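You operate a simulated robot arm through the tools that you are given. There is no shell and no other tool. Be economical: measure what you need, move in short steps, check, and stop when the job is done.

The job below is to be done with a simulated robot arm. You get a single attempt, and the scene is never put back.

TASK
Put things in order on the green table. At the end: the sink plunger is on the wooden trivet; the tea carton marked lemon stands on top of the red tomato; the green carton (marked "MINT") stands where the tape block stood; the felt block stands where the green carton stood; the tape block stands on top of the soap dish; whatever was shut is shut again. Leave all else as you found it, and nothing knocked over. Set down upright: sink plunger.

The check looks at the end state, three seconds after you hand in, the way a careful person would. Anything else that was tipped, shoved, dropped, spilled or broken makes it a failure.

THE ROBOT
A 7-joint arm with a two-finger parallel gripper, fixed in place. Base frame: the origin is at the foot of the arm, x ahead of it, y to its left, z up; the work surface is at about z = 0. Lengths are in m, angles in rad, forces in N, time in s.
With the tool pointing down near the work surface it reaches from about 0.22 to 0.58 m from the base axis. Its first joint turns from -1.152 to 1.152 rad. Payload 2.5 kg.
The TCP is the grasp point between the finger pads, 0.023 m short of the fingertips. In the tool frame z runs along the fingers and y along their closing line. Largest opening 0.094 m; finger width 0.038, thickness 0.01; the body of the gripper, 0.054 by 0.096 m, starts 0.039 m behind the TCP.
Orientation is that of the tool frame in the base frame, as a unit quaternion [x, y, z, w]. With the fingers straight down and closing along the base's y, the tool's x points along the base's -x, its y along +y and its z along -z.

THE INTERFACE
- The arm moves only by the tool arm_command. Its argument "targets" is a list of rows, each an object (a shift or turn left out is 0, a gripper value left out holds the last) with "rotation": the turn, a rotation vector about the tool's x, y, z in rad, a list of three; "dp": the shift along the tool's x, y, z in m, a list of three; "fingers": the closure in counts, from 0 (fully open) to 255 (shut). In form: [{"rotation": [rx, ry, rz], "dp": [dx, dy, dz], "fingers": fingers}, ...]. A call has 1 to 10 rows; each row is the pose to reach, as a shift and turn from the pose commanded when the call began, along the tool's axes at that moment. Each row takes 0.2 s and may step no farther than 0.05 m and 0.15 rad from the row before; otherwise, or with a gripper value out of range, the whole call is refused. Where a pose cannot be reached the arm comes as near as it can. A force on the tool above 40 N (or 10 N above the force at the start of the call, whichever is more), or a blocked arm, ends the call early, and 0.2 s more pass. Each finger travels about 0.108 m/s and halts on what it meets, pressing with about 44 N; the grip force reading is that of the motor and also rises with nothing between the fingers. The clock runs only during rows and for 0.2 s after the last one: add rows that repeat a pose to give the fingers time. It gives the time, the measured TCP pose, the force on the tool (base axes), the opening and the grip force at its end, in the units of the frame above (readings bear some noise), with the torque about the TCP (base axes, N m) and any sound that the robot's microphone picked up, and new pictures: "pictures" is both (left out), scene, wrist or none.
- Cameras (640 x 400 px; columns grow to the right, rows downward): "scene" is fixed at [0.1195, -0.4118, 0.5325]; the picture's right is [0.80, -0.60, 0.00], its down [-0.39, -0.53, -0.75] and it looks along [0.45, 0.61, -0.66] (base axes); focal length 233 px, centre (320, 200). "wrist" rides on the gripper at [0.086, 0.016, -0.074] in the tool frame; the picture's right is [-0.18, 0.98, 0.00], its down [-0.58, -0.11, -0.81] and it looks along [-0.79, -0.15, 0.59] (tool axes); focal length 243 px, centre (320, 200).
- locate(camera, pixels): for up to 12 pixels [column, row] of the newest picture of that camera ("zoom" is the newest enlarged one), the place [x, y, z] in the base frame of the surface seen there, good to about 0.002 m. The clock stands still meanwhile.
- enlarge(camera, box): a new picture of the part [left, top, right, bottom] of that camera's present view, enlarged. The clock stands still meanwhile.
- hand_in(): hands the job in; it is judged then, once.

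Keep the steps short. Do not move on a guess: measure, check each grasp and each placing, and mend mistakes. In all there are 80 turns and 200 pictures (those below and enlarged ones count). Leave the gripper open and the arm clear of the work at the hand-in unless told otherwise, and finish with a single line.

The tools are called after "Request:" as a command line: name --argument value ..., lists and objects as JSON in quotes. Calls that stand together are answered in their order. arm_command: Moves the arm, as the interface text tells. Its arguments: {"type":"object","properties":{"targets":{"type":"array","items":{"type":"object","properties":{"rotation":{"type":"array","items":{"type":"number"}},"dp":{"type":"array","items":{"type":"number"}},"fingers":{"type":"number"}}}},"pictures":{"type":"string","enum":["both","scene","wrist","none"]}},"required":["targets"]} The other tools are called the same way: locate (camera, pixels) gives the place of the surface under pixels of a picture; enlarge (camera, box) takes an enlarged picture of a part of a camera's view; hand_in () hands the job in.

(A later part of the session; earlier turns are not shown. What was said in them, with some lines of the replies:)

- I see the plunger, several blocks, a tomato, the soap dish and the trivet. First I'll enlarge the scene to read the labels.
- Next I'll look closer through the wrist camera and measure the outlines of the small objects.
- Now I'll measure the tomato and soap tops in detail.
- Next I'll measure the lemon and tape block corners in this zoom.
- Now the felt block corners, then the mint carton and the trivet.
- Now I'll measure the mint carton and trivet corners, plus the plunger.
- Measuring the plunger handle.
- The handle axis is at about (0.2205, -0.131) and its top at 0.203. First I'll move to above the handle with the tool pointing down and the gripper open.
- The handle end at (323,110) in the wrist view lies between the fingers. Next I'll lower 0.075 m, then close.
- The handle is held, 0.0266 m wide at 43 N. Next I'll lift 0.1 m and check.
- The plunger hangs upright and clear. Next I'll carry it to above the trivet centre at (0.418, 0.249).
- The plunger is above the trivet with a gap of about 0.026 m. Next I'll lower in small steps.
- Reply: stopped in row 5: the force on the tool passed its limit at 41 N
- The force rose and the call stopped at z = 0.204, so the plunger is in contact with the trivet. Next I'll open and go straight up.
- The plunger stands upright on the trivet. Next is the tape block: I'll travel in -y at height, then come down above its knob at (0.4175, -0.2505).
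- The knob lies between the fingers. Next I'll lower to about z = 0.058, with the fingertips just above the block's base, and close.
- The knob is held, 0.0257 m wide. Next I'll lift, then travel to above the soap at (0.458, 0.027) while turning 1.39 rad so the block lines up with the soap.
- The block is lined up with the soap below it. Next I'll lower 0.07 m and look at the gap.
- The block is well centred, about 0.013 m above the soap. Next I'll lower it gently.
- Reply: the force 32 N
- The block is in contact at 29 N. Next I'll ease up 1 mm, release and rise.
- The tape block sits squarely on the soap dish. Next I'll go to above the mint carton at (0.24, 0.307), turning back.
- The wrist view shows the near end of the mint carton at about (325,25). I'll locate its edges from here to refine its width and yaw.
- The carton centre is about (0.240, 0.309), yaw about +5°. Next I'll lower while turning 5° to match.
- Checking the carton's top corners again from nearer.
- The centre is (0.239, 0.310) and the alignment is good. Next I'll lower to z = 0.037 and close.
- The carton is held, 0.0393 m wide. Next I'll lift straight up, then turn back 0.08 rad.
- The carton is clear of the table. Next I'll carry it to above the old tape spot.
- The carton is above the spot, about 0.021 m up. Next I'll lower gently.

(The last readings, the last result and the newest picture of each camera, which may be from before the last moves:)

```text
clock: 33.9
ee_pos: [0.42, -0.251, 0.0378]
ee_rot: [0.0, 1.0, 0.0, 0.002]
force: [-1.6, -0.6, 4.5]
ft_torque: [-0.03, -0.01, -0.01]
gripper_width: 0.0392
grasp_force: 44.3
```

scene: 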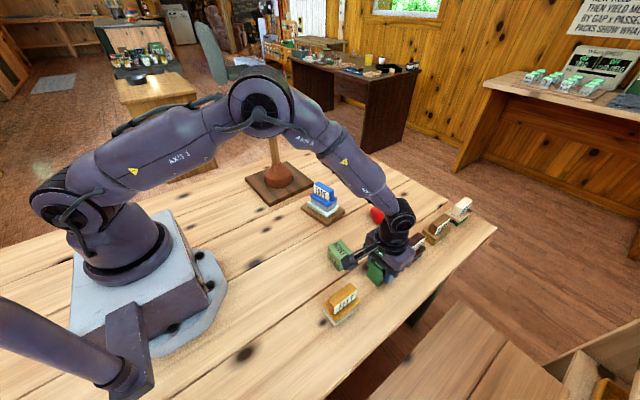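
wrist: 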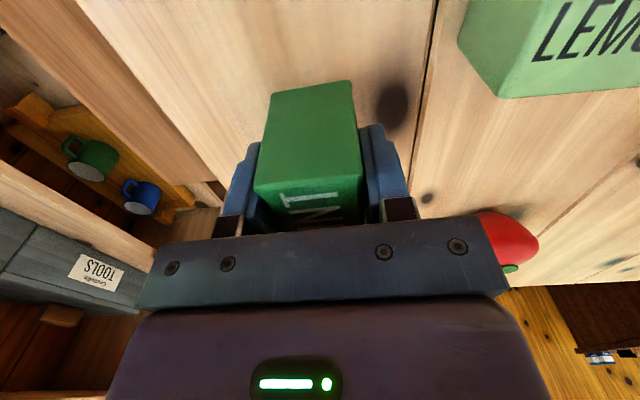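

The carton touches lightly at 4.5 N. Next I'll release and rise.

Request:
arm_command --targets '[{"dp": [0, 0, 0], "fingers": 120}, {"dp": [0, 0, 0], "fingers": 0}, {"dp": [0, 0, 0]}, {"dp": [0, 0, 0]}, {"dp": [0, 0, -0.04]}, {"dp": [0, 0, -0.085]}, {"dp": [0, 0, -0.13]}, {"dp": [0, 0, -0.16]}]'

Request:
enlarge --camera "scene" --box '[310, 190, 470, 330]'

```text
clock: 35.7
ee_pos: [0.4187, -0.2516, 0.1982]
ee_rot: [0.0, 1.0, 0.0, 0.001]
force: [-0.3, 0.1, -0.5]
ft_torque: [0.0, 0.04, 0.01]
gripper_width: 0.0938
grasp_force: 0.1
```

scene: 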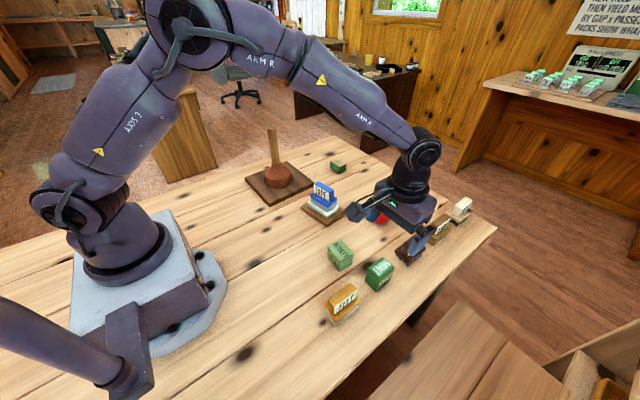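
wrist: 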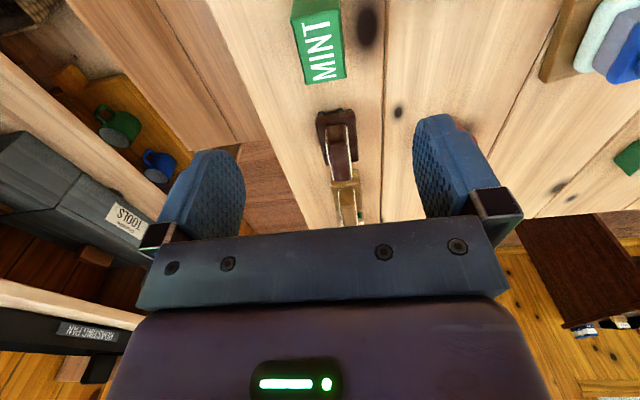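

```text
2.86 times, centred on (390, 260) of scene
```

zoom: 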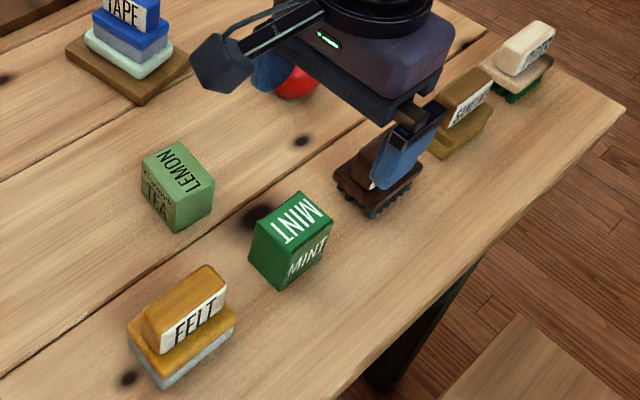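

The mint carton stands where the tape block was. Next I'll move to above the felt block at (0.2985, -0.2515) and lower to z about 0.11.

Request:
arm_command --targets '[{"dp": [0.04, 0, 0]}, {"dp": [0.08, 0, 0]}, {"dp": [0.1205, 0, 0]}, {"dp": [0.1205, 0, 0.045]}, {"dp": [0.1205, 0, 0.085]}, {"dp": [0.1205, 0, 0.085]}]'

```text
clock: 37.1
ee_pos: [0.2985, -0.2505, 0.1137]
ee_rot: [0.001, 1.0, -0.001, 0.0]
force: [0.3, -0.1, 0.4]
ft_torque: [0.02, -0.01, 0.0]
gripper_width: 0.0937
grasp_force: 0.0
```

scene: 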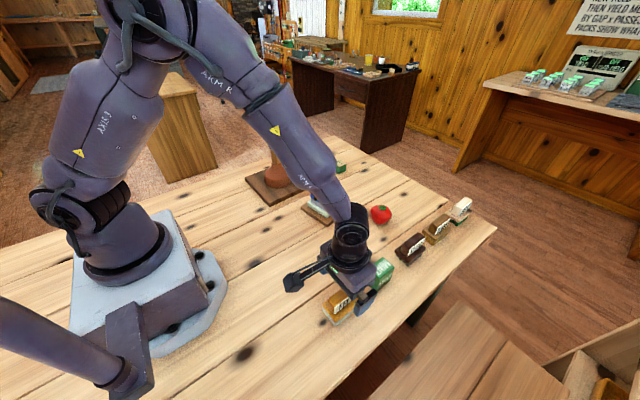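
wrist: 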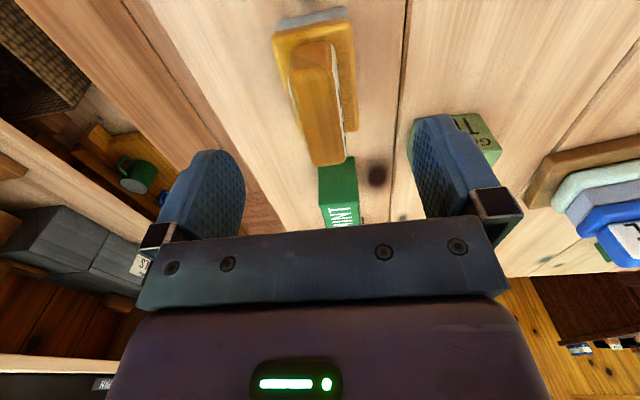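

The felt knob lies between the fingers. Next I'll lower 0.0545 m and close.

Request:
arm_command --targets '[{"dp": [0, 0, 0.03]}, {"dp": [0, 0, 0.05]}, {"dp": [0, 0, 0.0545]}, {"dp": [0, 0, 0.0545], "fingers": 255}, {"dp": [0, 0, 0.0545]}, {"dp": [0, 0, 0.0545]}, {"dp": [0, 0, 0.0545]}]' --pictures "wrist"

```text
clock: 38.7
ee_pos: [0.2982, -0.251, 0.0572]
ee_rot: [0.0, 1.0, 0.001, 0.001]
force: [-0.1, -0.3, 0.3]
ft_torque: [0.0, -0.01, -0.03]
gripper_width: 0.0251
grasp_force: 44.2
```

wrist: 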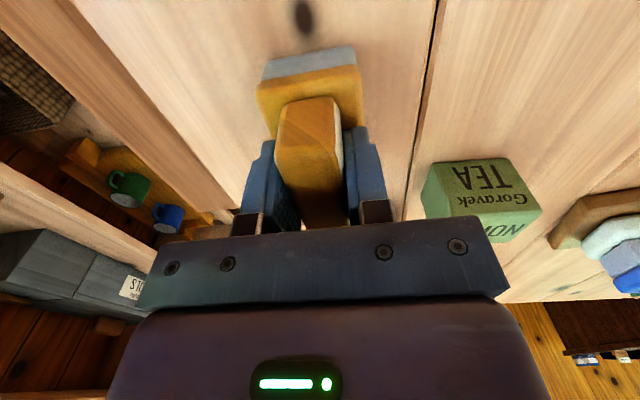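

The felt block is held, 0.0251 m wide. Next I'll lift and carry it to above the old mint spot at (0.239, 0.309).

Request:
arm_command --targets '[{"dp": [0, 0, -0.03]}, {"dp": [0, 0, -0.075]}, {"dp": [0, 0, -0.12]}, {"dp": [0, 0, -0.14]}, {"dp": [0.0, 0.03, -0.14]}, {"dp": [0.003, 0.075, -0.14]}, {"dp": [0.008, 0.12, -0.14]}, {"dp": [0.012, 0.165, -0.14]}, {"dp": [0.017, 0.21, -0.14]}]' --pictures "scene"

Request:
arm_command --targets '[{"dp": [0.005, 0.045, 0]}, {"dp": [0.01, 0.09, 0]}, {"dp": [0.015, 0.135, 0]}, {"dp": [0.02, 0.18, 0]}, {"dp": [0.025, 0.225, 0]}, {"dp": [0.03, 0.27, 0]}, {"dp": [0.035, 0.31, 0]}, {"dp": [0.042, 0.35, 0]}, {"dp": [0.042, 0.35, 0.0]}]'

```text
clock: 40.7
ee_pos: [0.2839, -0.0406, 0.1978]
ee_rot: [0.001, 1.0, 0.0, 0.0]
force: [-0.4, -0.4, -1.2]
ft_torque: [0.0, 0.03, 0.01]
gripper_width: 0.0257
grasp_force: 43.8
```

scene: 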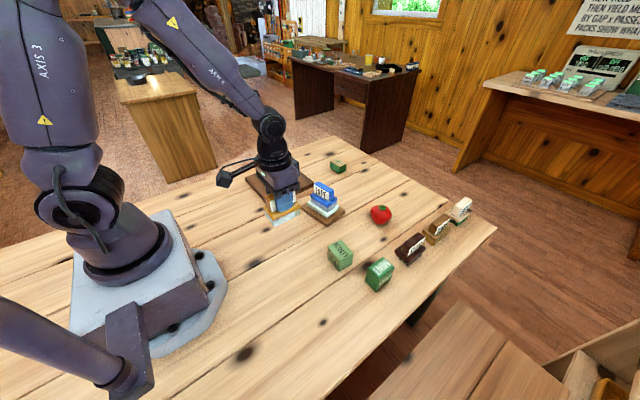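

```text
clock: 42.7
ee_pos: [0.2405, 0.308, 0.1972]
ee_rot: [0.001, 1.0, 0.0, 0.001]
force: [-0.3, 0.6, -1.4]
ft_torque: [-0.03, 0.0, 0.01]
gripper_width: 0.0253
grasp_force: 44.1
```

scene: 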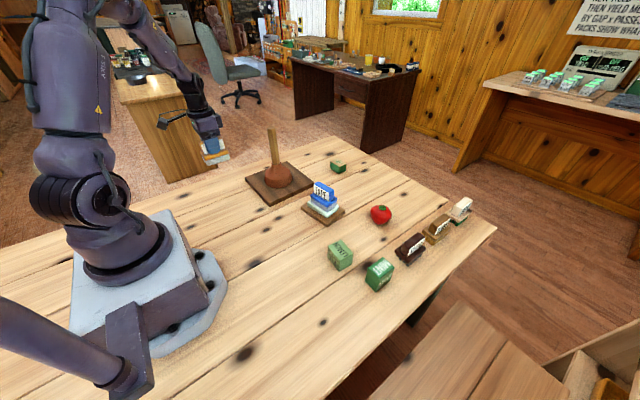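
wrist: 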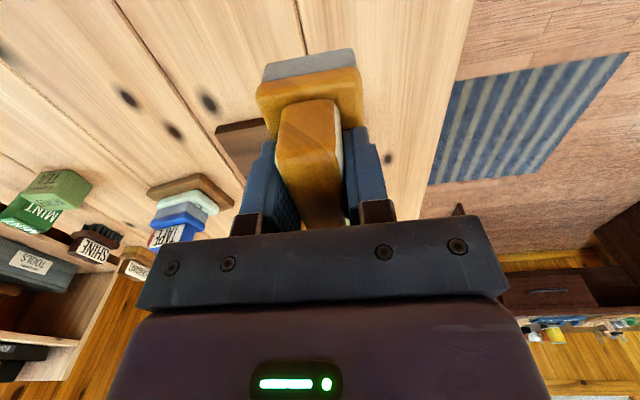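

The block is above the spot. Next I'll lower 0.125 m, then the last bit in small steps.

Request:
arm_command --targets '[{"dp": [0, 0, 0.045]}, {"dp": [0, 0, 0.09]}, {"dp": [0, 0, 0.115]}, {"dp": [0, 0, 0.128]}, {"dp": [0, 0, 0.135]}, {"dp": [0, 0, 0.138]}, {"dp": [0, 0, 0.1395]}, {"dp": [0, 0, 0.1395]}]' --pictures "wrist"

```text
clock: 44.5
ee_pos: [0.2397, 0.3097, 0.06]
ee_rot: [0.0, 1.0, 0.002, 0.002]
force: [0.7, -0.4, -1.0]
ft_torque: [-0.01, 0.03, 0.04]
gripper_width: 0.0256
grasp_force: 44.4
```

wrist: 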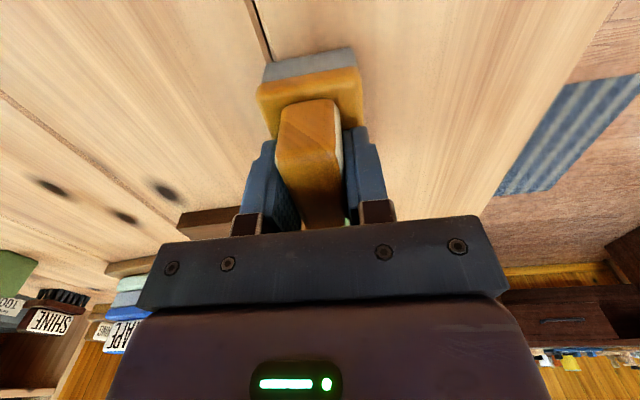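

There is no contact yet at z about 0.060, so I'll lower 1 mm at a time.

Request:
arm_command --targets '[{"dp": [0, 0, 0.001]}, {"dp": [0, 0, 0.0015]}, {"dp": [0, 0, 0.0015]}]' --pictures "none"

```text
clock: 45.3
ee_pos: [0.2399, 0.3093, 0.0567]
ee_rot: [-0.001, 1.0, 0.001, 0.001]
force: [-1.9, -2.8, 7.2]
ft_torque: [-0.2, -0.11, -0.03]
gripper_width: 0.0253
grasp_force: 43.7
```

The block touches at 7 N. Next I'll release and rise.

Request:
arm_command --targets '[{"dp": [0, 0, 0], "fingers": 120}, {"dp": [0, 0, 0], "fingers": 0}, {"dp": [0, 0, 0]}, {"dp": [0, 0, 0]}, {"dp": [0, 0, -0.04]}, {"dp": [0, 0, -0.085]}, {"dp": [0, 0, -0.13]}, {"dp": [0, 0, -0.17]}]'

Request:
enlarge --camera "scene" --box '[190, 130, 350, 230]'

```text
clock: 47.1
ee_pos: [0.2386, 0.3086, 0.2273]
ee_rot: [0.0, 1.0, 0.0, 0.0]
force: [-0.3, 0.6, -0.3]
ft_torque: [-0.02, -0.01, 0.01]
gripper_width: 0.0938
grasp_force: 0.0
```

scene: 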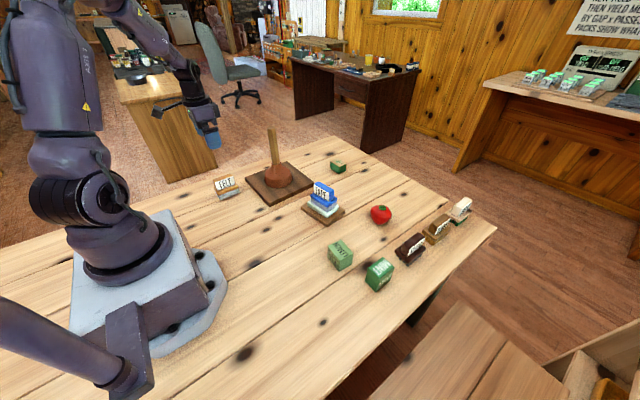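
wrist: 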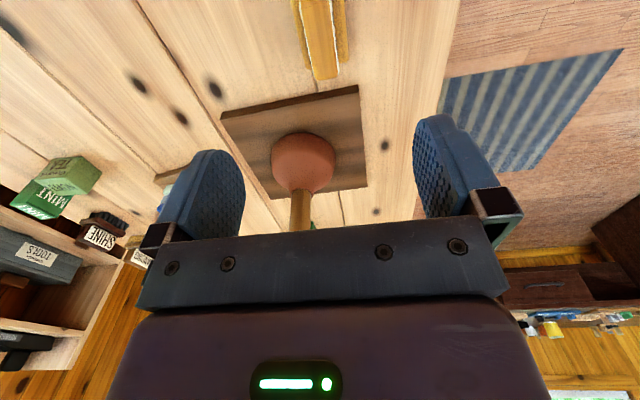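

```text
4.00 times, centred on (270, 180) of scene
```

zoom: 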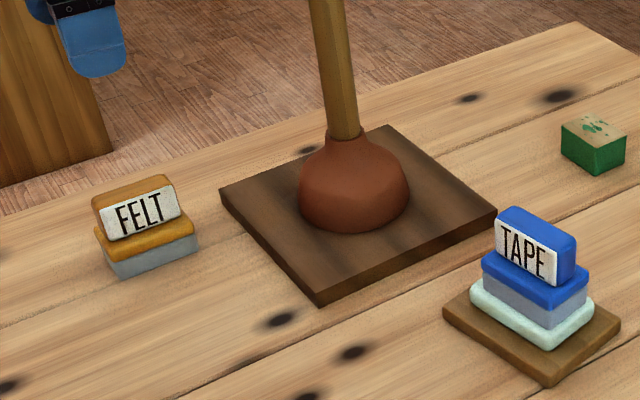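

The felt block stands in the mint carton's old place. Next I'll move to above the lemon carton.

Request:
arm_command --targets '[{"dp": [-0.0129, -0.0458, 0]}, {"dp": [-0.0259, -0.0915, 0]}, {"dp": [-0.0388, -0.1373, 0]}, {"dp": [-0.0518, -0.183, 0]}, {"dp": [-0.0647, -0.2288, 0]}, {"dp": [-0.0776, -0.2746, 0]}, {"dp": [-0.0906, -0.3203, 0]}, {"dp": [-0.1035, -0.3661, 0]}, {"dp": [-0.1165, -0.4118, 0]}, {"dp": [-0.1294, -0.4576, 0]}]'

Request:
enlarge --camera "wrist" --box '[240, 0, 480, 150]'

```text
clock: 49.3
ee_pos: [0.3691, -0.1505, 0.2259]
ee_rot: [-0.001, 1.0, 0.001, 0.001]
force: [-0.7, -0.4, 0.0]
ft_torque: [0.01, 0.02, 0.02]
gripper_width: 0.0938
grasp_force: 0.0
```

scene: 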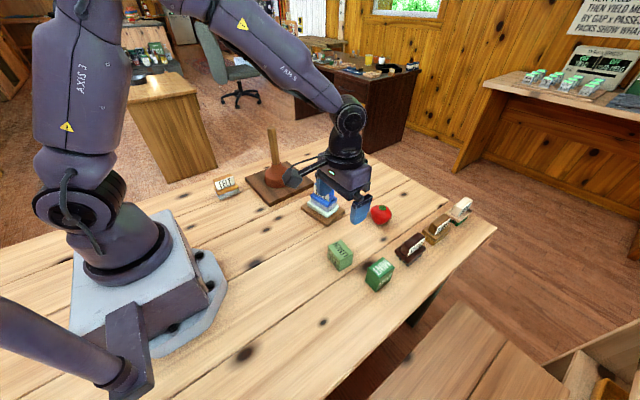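
wrist: 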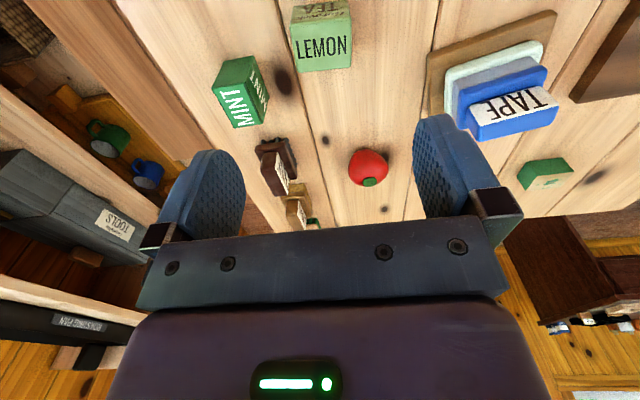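

```text
2.67 times, centred on (360, 75) of wrist
```

zoom: 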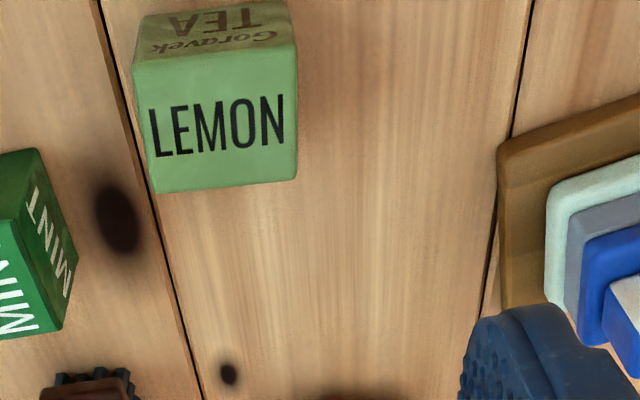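

Measuring the lemon's top corners and the tomato again.

Request:
locate --camera "zoom" --pixels '[[137, 72], [157, 187], [293, 177], [293, 52], [215, 120], [148, 15], [285, 8]]'

Request:
locate --camera "wrist" --pixels '[[369, 182], [363, 182], [375, 182], [350, 172], [386, 168], [367, 151], [369, 170], [355, 180], [383, 178], [369, 176]]'

Request:
enlarge --camera "wrist" --box '[336, 140, 400, 200]'

```text
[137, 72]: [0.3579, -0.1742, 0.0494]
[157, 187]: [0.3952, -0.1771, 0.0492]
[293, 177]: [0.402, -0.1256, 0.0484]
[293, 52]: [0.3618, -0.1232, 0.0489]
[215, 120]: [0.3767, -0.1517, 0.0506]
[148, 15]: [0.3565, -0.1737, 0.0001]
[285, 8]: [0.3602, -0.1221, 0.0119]
```

```text
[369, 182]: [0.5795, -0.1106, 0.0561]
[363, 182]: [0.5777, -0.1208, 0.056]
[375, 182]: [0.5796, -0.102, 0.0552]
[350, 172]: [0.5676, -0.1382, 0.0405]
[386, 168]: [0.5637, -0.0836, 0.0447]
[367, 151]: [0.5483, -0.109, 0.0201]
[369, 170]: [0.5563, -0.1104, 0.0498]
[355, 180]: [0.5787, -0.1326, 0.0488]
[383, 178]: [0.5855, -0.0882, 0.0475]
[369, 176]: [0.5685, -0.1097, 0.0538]
```

```text
6.67 times, centred on (368, 170) of wrist
```

zoom: 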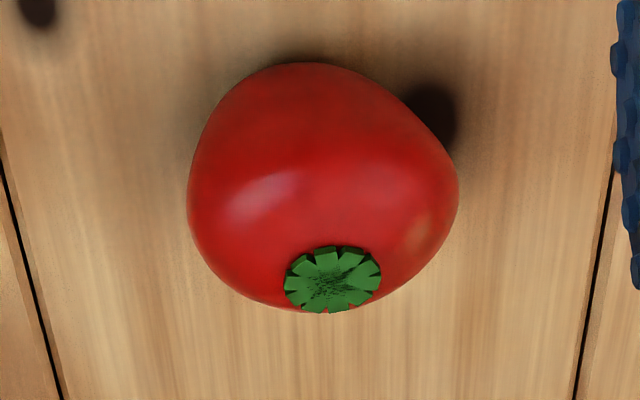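

Measuring the stem star exactly.

Request:
locate --camera "zoom" --pixels '[[333, 282], [288, 285], [378, 275], [333, 250], [335, 308], [310, 300], [360, 300], [250, 250], [420, 240], [330, 220], [300, 265], [366, 262]]'

```text
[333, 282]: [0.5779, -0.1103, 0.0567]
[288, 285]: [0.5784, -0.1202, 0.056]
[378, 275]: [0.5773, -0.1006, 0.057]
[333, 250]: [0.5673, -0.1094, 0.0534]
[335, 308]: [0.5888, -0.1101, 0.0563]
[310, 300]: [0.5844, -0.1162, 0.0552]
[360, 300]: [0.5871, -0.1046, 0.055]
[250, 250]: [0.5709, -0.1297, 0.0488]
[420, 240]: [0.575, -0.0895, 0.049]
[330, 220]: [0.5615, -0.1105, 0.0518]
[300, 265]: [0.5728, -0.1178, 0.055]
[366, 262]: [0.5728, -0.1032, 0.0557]
```

The stem is a small flat spot of 0.01 m radius at (0.578, -0.110). The lemon centre is (0.379, -0.150), yaw -5°. I'll grip it 0.01 m nearer the base, to save reach later. Next I'll turn and lower partway.

Request:
arm_command --targets '[{"dp": [0, 0, 0.04], "rotation": [0, 0, 0.09]}, {"dp": [0, 0, 0.08], "rotation": [0, 0, 0.09]}, {"dp": [0, 0, 0.115], "rotation": [0, 0, 0.09]}, {"dp": [0, 0, 0.115], "rotation": [0, 0, 0.09]}]'

```text
clock: 50.3
ee_pos: [0.3686, -0.1481, 0.1108]
ee_rot: [0.045, 0.999, 0.001, 0.001]
force: [0.3, -0.7, -0.1]
ft_torque: [-0.04, 0.0, 0.04]
gripper_width: 0.0939
grasp_force: 0.0
```

scene: 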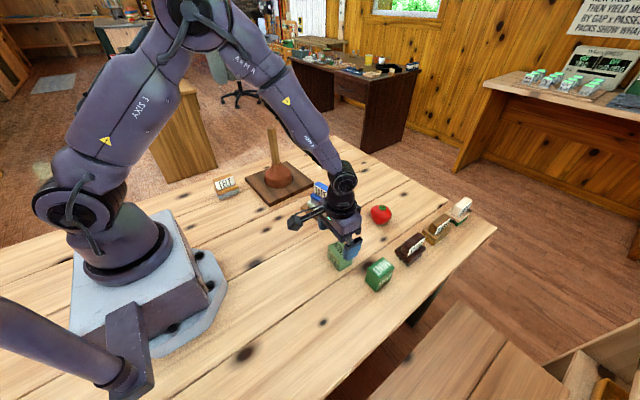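
wrist: 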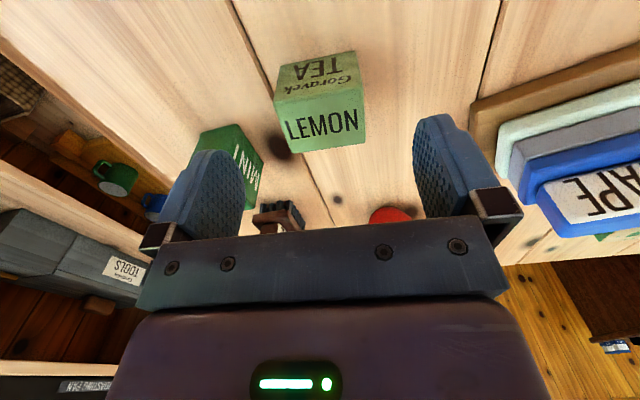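

The carton is between the fingers and the -y finger clears the mint carton (edge y = -0.233 against a finger outer edge of -0.206). Next I'll lower to z = 0.035 and close.

Request:
arm_command --targets '[{"dp": [0, 0, 0.035]}, {"dp": [0, 0, 0.065]}, {"dp": [0, 0, 0.0755]}, {"dp": [0, 0, 0.0755], "fingers": 255}, {"dp": [0, 0, 0.0755]}, {"dp": [0, 0, 0.0755]}, {"dp": [0, 0, 0.0755]}]'

```text
clock: 51.9
ee_pos: [0.3689, -0.1489, 0.0359]
ee_rot: [0.044, 0.999, 0.001, 0.001]
force: [0.0, 0.1, -0.1]
ft_torque: [-0.01, 0.03, -0.03]
gripper_width: 0.0552
grasp_force: 44.1
```

scene: 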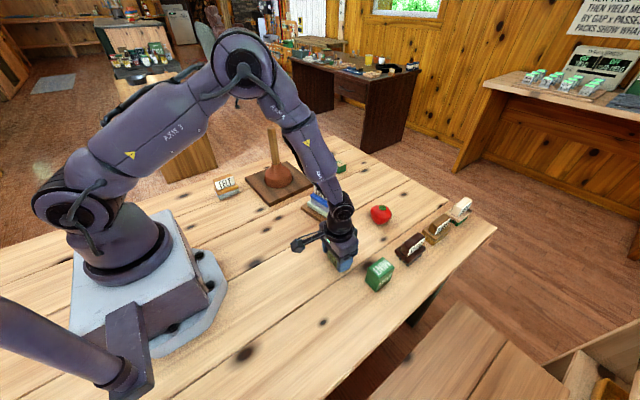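
wrist: 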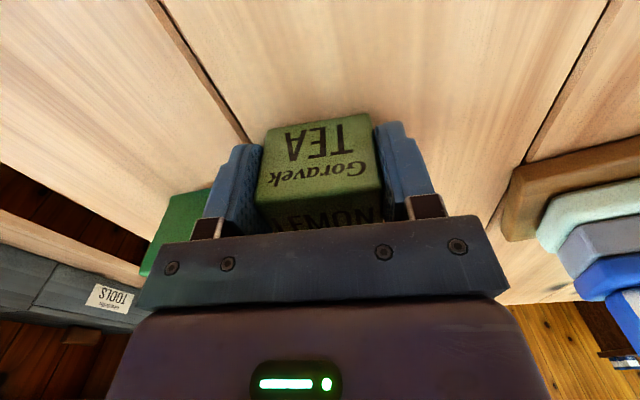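

Held, 0.0552 m wide. Next I'll lift 0.12 m, then move out toward the tomato and turn 0.1 rad to face it.

Request:
arm_command --targets '[{"dp": [0, 0, -0.03]}, {"dp": [0, 0, -0.075]}, {"dp": [0, 0, -0.11]}, {"dp": [0, 0, -0.12]}, {"dp": [-0.035, 0.01, -0.12], "rotation": [0, 0, 0.02]}, {"dp": [-0.075, 0.022, -0.12], "rotation": [0, 0, 0.04]}, {"dp": [-0.115, 0.034, -0.12], "rotation": [0, 0, 0.06]}, {"dp": [-0.155, 0.046, -0.12], "rotation": [0, 0, 0.08]}, {"dp": [-0.195, 0.0583, -0.12], "rotation": [0, 0, 0.1]}, {"dp": [-0.195, 0.0583, -0.12], "rotation": [0, 0, 0.1]}]'

Request:
enlarge --camera "scene" --box '[330, 130, 450, 230]'

```text
clock: 54.1
ee_pos: [0.5679, -0.1083, 0.1564]
ee_rot: [0.096, 0.995, 0.001, 0.001]
force: [0.4, 0.2, -0.5]
ft_torque: [0.0, 0.04, 0.0]
gripper_width: 0.0553
grasp_force: 44.4
```

scene: 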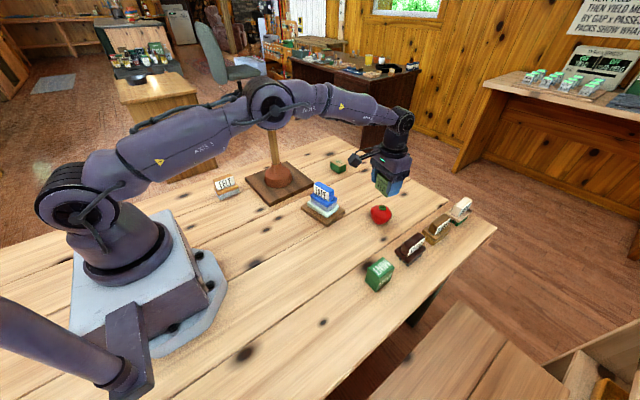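
wrist: 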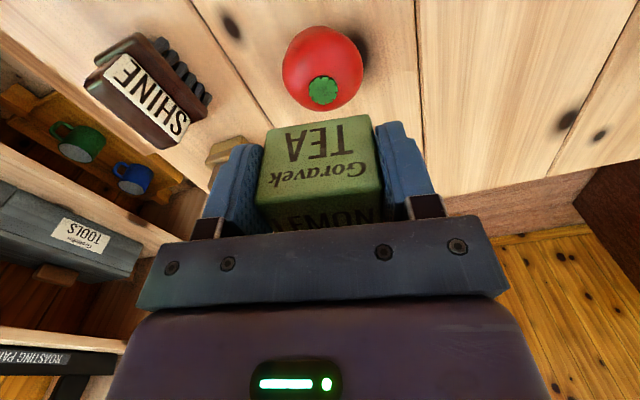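

```text
4.00 times, centred on (390, 180) of scene
```

zoom: 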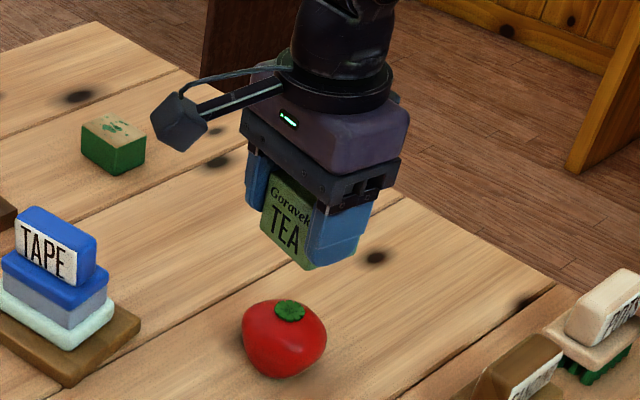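

The pose was reached. I'll re-measure the stem and the carton's lower edge from this view.

Request:
locate --camera "wrist" --pixels '[[323, 91], [310, 92], [337, 90], [322, 79], [324, 103], [268, 132], [370, 118], [320, 160], [260, 190], [380, 180], [285, 70], [360, 65]]'

Request:
locate --camera "zoom" --pixels '[[290, 310], [276, 310], [304, 310], [290, 302], [290, 318], [262, 232], [300, 265], [272, 182], [312, 200]]'

```text
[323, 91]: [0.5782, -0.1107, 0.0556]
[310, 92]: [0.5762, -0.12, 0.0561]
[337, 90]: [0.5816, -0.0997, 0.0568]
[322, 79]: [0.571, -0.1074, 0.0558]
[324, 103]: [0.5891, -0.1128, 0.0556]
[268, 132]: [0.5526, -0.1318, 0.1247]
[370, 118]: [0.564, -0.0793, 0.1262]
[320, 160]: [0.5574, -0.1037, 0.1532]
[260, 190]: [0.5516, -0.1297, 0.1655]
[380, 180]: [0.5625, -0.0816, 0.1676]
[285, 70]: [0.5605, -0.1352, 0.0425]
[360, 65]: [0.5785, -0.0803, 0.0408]
```

```text
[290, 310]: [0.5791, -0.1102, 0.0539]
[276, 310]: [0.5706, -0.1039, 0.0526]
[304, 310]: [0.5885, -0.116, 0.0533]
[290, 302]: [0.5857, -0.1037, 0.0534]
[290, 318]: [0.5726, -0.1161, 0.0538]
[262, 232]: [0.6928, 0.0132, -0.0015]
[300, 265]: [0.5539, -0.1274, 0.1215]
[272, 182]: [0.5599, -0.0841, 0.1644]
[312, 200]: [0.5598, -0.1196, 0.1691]
```

The carton centre (0.578, -0.109) is almost exactly over the stem (0.579, -0.1105). Next I'll correct by 1–2 mm and lower to near contact.

Request:
arm_command --targets '[{"dp": [-0.0008, -0.0013, 0.025]}, {"dp": [-0.0008, -0.0013, 0.045]}, {"dp": [-0.0008, -0.0013, 0.056]}, {"dp": [-0.0008, -0.0013, 0.056]}]' --pictures "wrist"

Request:
enlarge --camera "scene" --box '[340, 150, 420, 230]'

```text
clock: 55.1
ee_pos: [0.5704, -0.1106, 0.1019]
ee_rot: [0.095, 0.995, 0.001, 0.0]
force: [-0.4, -0.2, -1.2]
ft_torque: [0.02, 0.01, 0.0]
gripper_width: 0.0555
grasp_force: 44.5
```

wrist: 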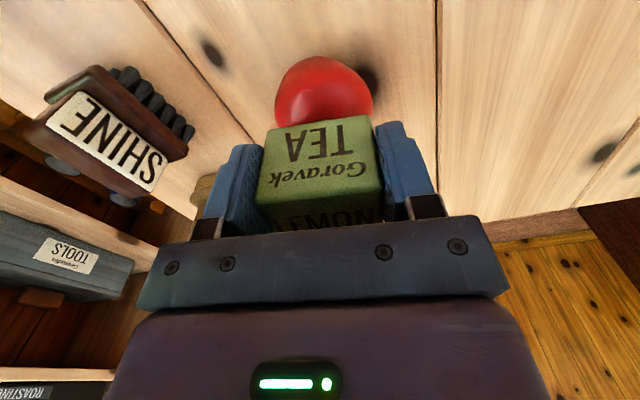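

```text
5.00 times, centred on (380, 190) of scene
```

zoom: 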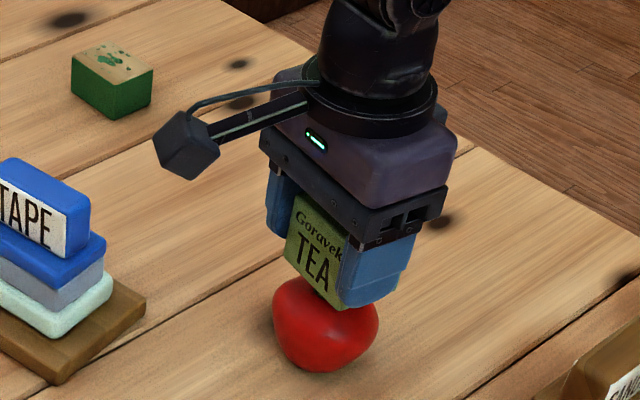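

The carton is about 0.011 m above the stem. Next I'll lower 0.009 m gently.

Request:
arm_command --targets '[{"dp": [0, 0, 0.005]}, {"dp": [0, 0, 0.008]}, {"dp": [0, 0, 0.009]}, {"dp": [0, 0, 0.009]}]' --pictures "none"

Request:
arm_command --targets '[{"dp": [0, 0, 0.001]}, {"dp": [0, 0, 0.001]}]' --pictures "none"

```text
clock: 56.1
ee_pos: [0.57, -0.1088, 0.0914]
ee_rot: [0.095, 0.995, 0.001, 0.001]
force: [0.2, -0.3, -0.2]
ft_torque: [-0.03, -0.01, 0.01]
gripper_width: 0.0552
grasp_force: 43.7
```

```text
clock: 56.7
ee_pos: [0.5699, -0.1088, 0.0906]
ee_rot: [0.095, 0.995, 0.0, 0.002]
force: [0.8, 0.0, -0.7]
ft_torque: [0.0, 0.04, 0.0]
gripper_width: 0.0552
grasp_force: 44.1
```

No contact yet, so I'll go another 1 mm and read the force, then repeat.

Request:
arm_command --targets '[{"dp": [0, 0, 0.001]}, {"dp": [0, 0, 0.001]}]' --pictures "none"

```text
clock: 57.3
ee_pos: [0.5691, -0.1084, 0.0888]
ee_rot: [0.095, 0.995, 0.001, 0.001]
force: [-0.1, 0.4, -0.5]
ft_torque: [0.02, 0.02, -0.02]
gripper_width: 0.055
grasp_force: 44.0
```

Request:
arm_command --targets '[{"dp": [0, 0, 0.0008]}, {"dp": [0, 0, 0.0008]}]' --pictures "none"

```text
clock: 57.9
ee_pos: [0.5689, -0.1088, 0.089]
ee_rot: [0.095, 0.995, 0.001, 0.001]
force: [-2.1, -0.2, 3.6]
ft_torque: [-0.01, 0.05, 0.0]
gripper_width: 0.0555
grasp_force: 44.3
```

The carton touches lightly at 3.6 N. I'll check the alignment before release.

Request:
enlarge --camera "scene" --box '[340, 150, 420, 230]'

Request:
enlarge --camera "wrist" --box '[220, 40, 420, 200]'

```text
5.00 times, centred on (380, 190) of scene
```

zoom: 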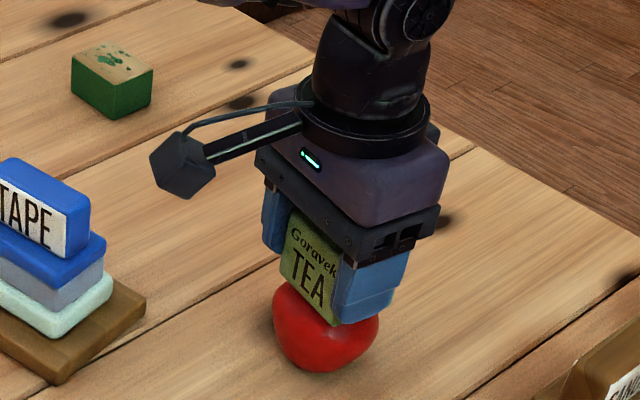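

```text
2.50 times, centred on (320, 120) of wrist
```

zoom: 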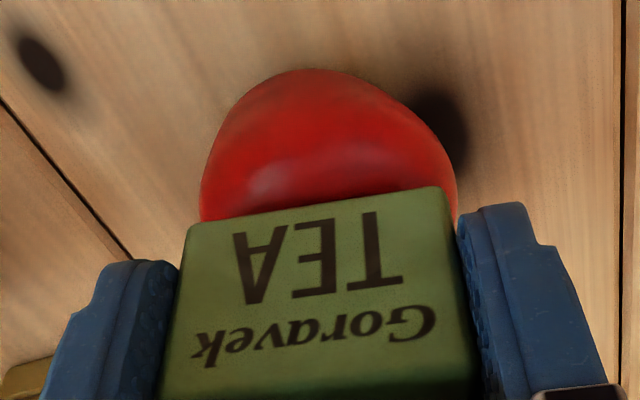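

The carton is well centred. Next I'll open gradually without moving, then look.

Request:
arm_command --targets '[{"dp": [0, 0, 0], "fingers": 100}, {"dp": [0, 0, 0], "fingers": 85}, {"dp": [0, 0, 0], "fingers": 60}, {"dp": [0, 0, 0], "fingers": 30}, {"dp": [0, 0, 0], "fingers": 0}, {"dp": [0, 0, 0], "fingers": 0}]'

Request:
enlarge --camera "scene" --box '[340, 150, 420, 230]'

```text
clock: 59.3
ee_pos: [0.569, -0.1083, 0.0886]
ee_rot: [0.095, 0.995, 0.0, 0.001]
force: [-0.2, 0.4, -0.2]
ft_torque: [-0.03, -0.02, 0.01]
gripper_width: 0.094
grasp_force: 0.1
```

scene: 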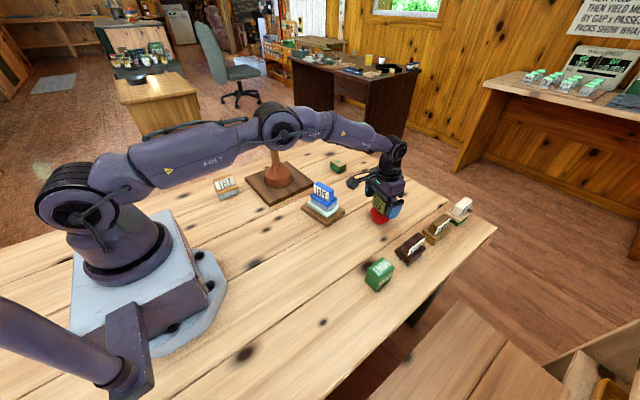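
wrist: 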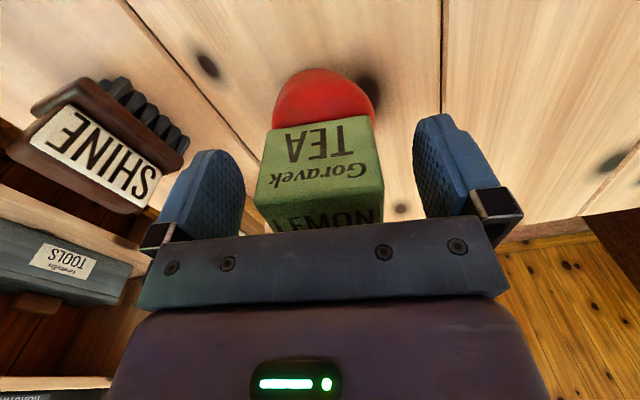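

```text
5.00 times, centred on (380, 190) of scene
```

zoom: 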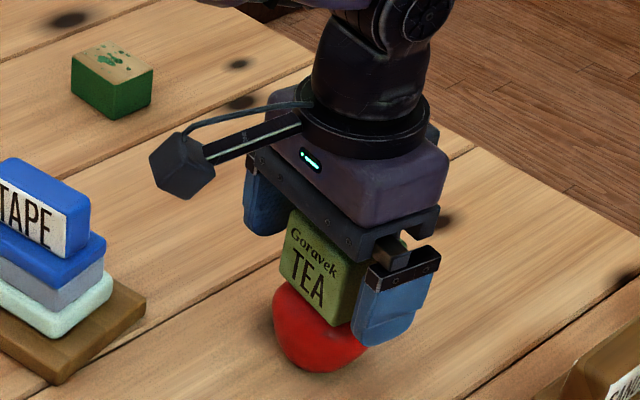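

The carton rests steadily. Next I'll rise straight up, slowly at first, then draw back.

Request:
arm_command --targets '[{"dp": [0, 0, -0.015]}, {"dp": [0, 0, -0.035]}, {"dp": [0, 0, -0.07]}, {"dp": [0, 0, -0.11]}, {"dp": [0, 0, -0.15]}, {"dp": [0.045, 0, -0.16]}, {"dp": [0.09, 0, -0.17]}, {"dp": [0.135, 0, -0.18]}, {"dp": [0.18, 0, -0.19]}, {"dp": [0.2, 0, -0.2]}]'

Request:
enlarge --camera "scene" --box '[300, 150, 480, 300]'

Request:
enlarge --camera "scene" --box '[190, 120, 350, 230]'

```text
clock: 61.5
ee_pos: [0.3718, -0.0728, 0.2873]
ee_rot: [0.095, 0.995, 0.001, 0.002]
force: [-0.6, -0.5, -0.2]
ft_torque: [-0.02, -0.01, 0.0]
gripper_width: 0.0939
grasp_force: 0.1
```

scene: 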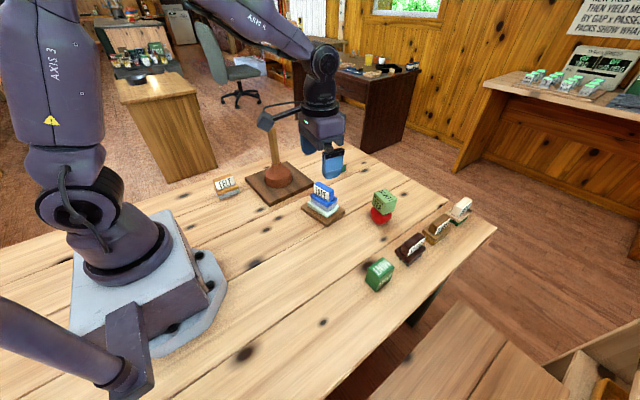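
wrist: 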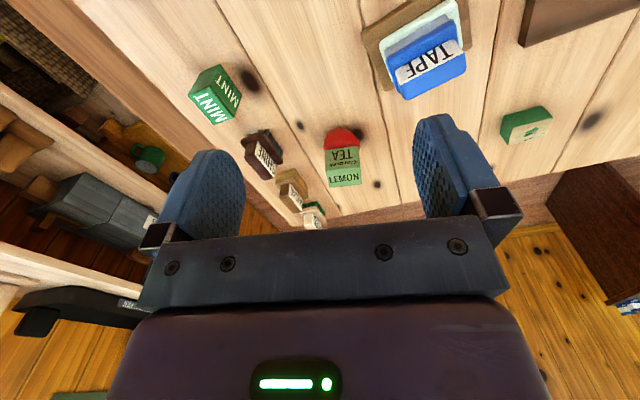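

```text
2.67 times, centred on (390, 225) of scene
```

zoom: 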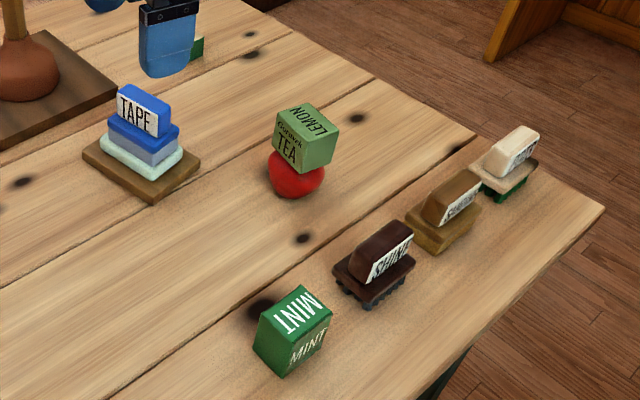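

```text
3.64 times, centred on (270, 175) of scene
```

zoom: 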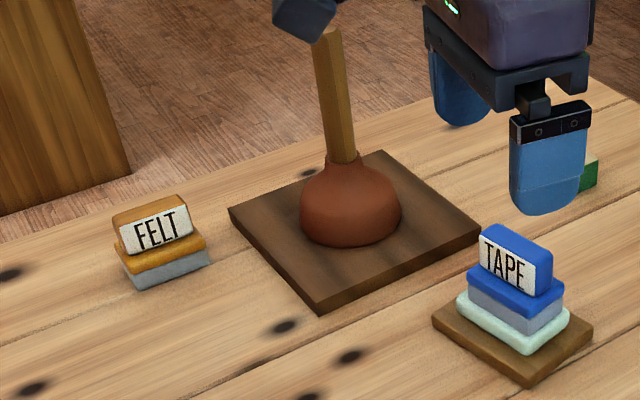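

Everything looks right. As a last check I'll measure whether the lemon's top is level and whether it has drifted, and re-measure the swapped blocks.

Request:
arm_command --targets '[{"dp": [0, 0, 0]}, {"dp": [0, 0, 0]}, {"dp": [0, 0, 0]}, {"dp": [0, 0, 0]}, {"dp": [0, 0, 0]}, {"dp": [0, 0, 0]}, {"dp": [0, 0, 0]}, {"dp": [0, 0, 0]}, {"dp": [0, 0, 0]}, {"dp": [0, 0, 0]}]' --pictures "none"

Request:
enlarge --camera "scene" --box '[352, 180, 416, 230]'

Request:
locate --camera "zoom" --pixels '[[215, 110], [335, 90], [420, 165], [310, 190], [320, 140], [280, 220]]'

Request:
locate --camera "scene" --pixels '[[380, 268], [226, 184], [411, 243], [436, 224], [460, 206], [338, 164]]'

```text
clock: 63.7
ee_pos: [0.3726, -0.0721, 0.2891]
ee_rot: [0.095, 0.996, 0.001, 0.001]
force: [0.5, 0.3, 0.1]
ft_torque: [0.01, 0.04, 0.0]
gripper_width: 0.094
grasp_force: 0.0
```

```text
8.00 times, centred on (384, 205) of scene
```

zoom: 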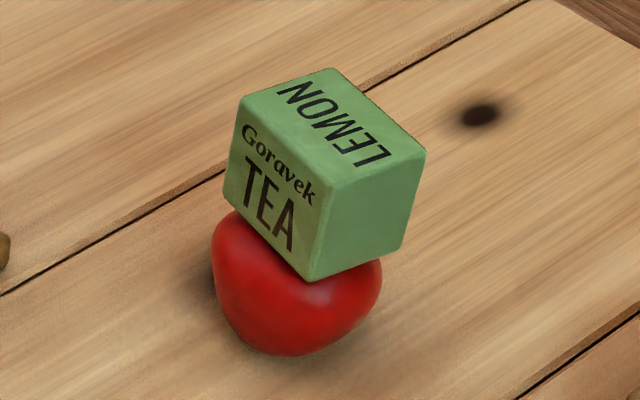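

```text
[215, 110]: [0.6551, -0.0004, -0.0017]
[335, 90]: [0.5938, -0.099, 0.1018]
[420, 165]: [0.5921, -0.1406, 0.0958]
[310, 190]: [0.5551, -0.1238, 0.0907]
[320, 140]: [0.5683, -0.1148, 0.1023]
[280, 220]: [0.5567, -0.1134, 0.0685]
```

```text
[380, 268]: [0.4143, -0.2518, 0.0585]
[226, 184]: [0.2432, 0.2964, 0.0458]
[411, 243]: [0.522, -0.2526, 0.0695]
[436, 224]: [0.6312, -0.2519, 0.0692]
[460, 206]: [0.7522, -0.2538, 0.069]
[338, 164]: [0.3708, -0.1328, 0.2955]
```

Request:
locate --camera "zoom" --pixels '[[250, 100], [332, 76], [415, 152], [332, 178], [335, 125]]'

```text
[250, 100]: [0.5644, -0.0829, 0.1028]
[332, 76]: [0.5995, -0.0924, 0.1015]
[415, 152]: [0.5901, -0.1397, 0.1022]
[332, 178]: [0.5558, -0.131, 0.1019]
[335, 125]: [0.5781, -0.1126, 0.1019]
```

The lemon's top is level (z about 0.102 at all corners), centred over the stem and not moving. Every other object is in place, the gripper is open and the arm is clear, so I'm handing in.

Request:
hand_in

```text
The job is handed in.
```

All five items are in their asked places and upright, nothing was knocked over, I saw nothing that needed shutting, and the job is handed in; the tape block rests on the soap bar, which I left in its dish.
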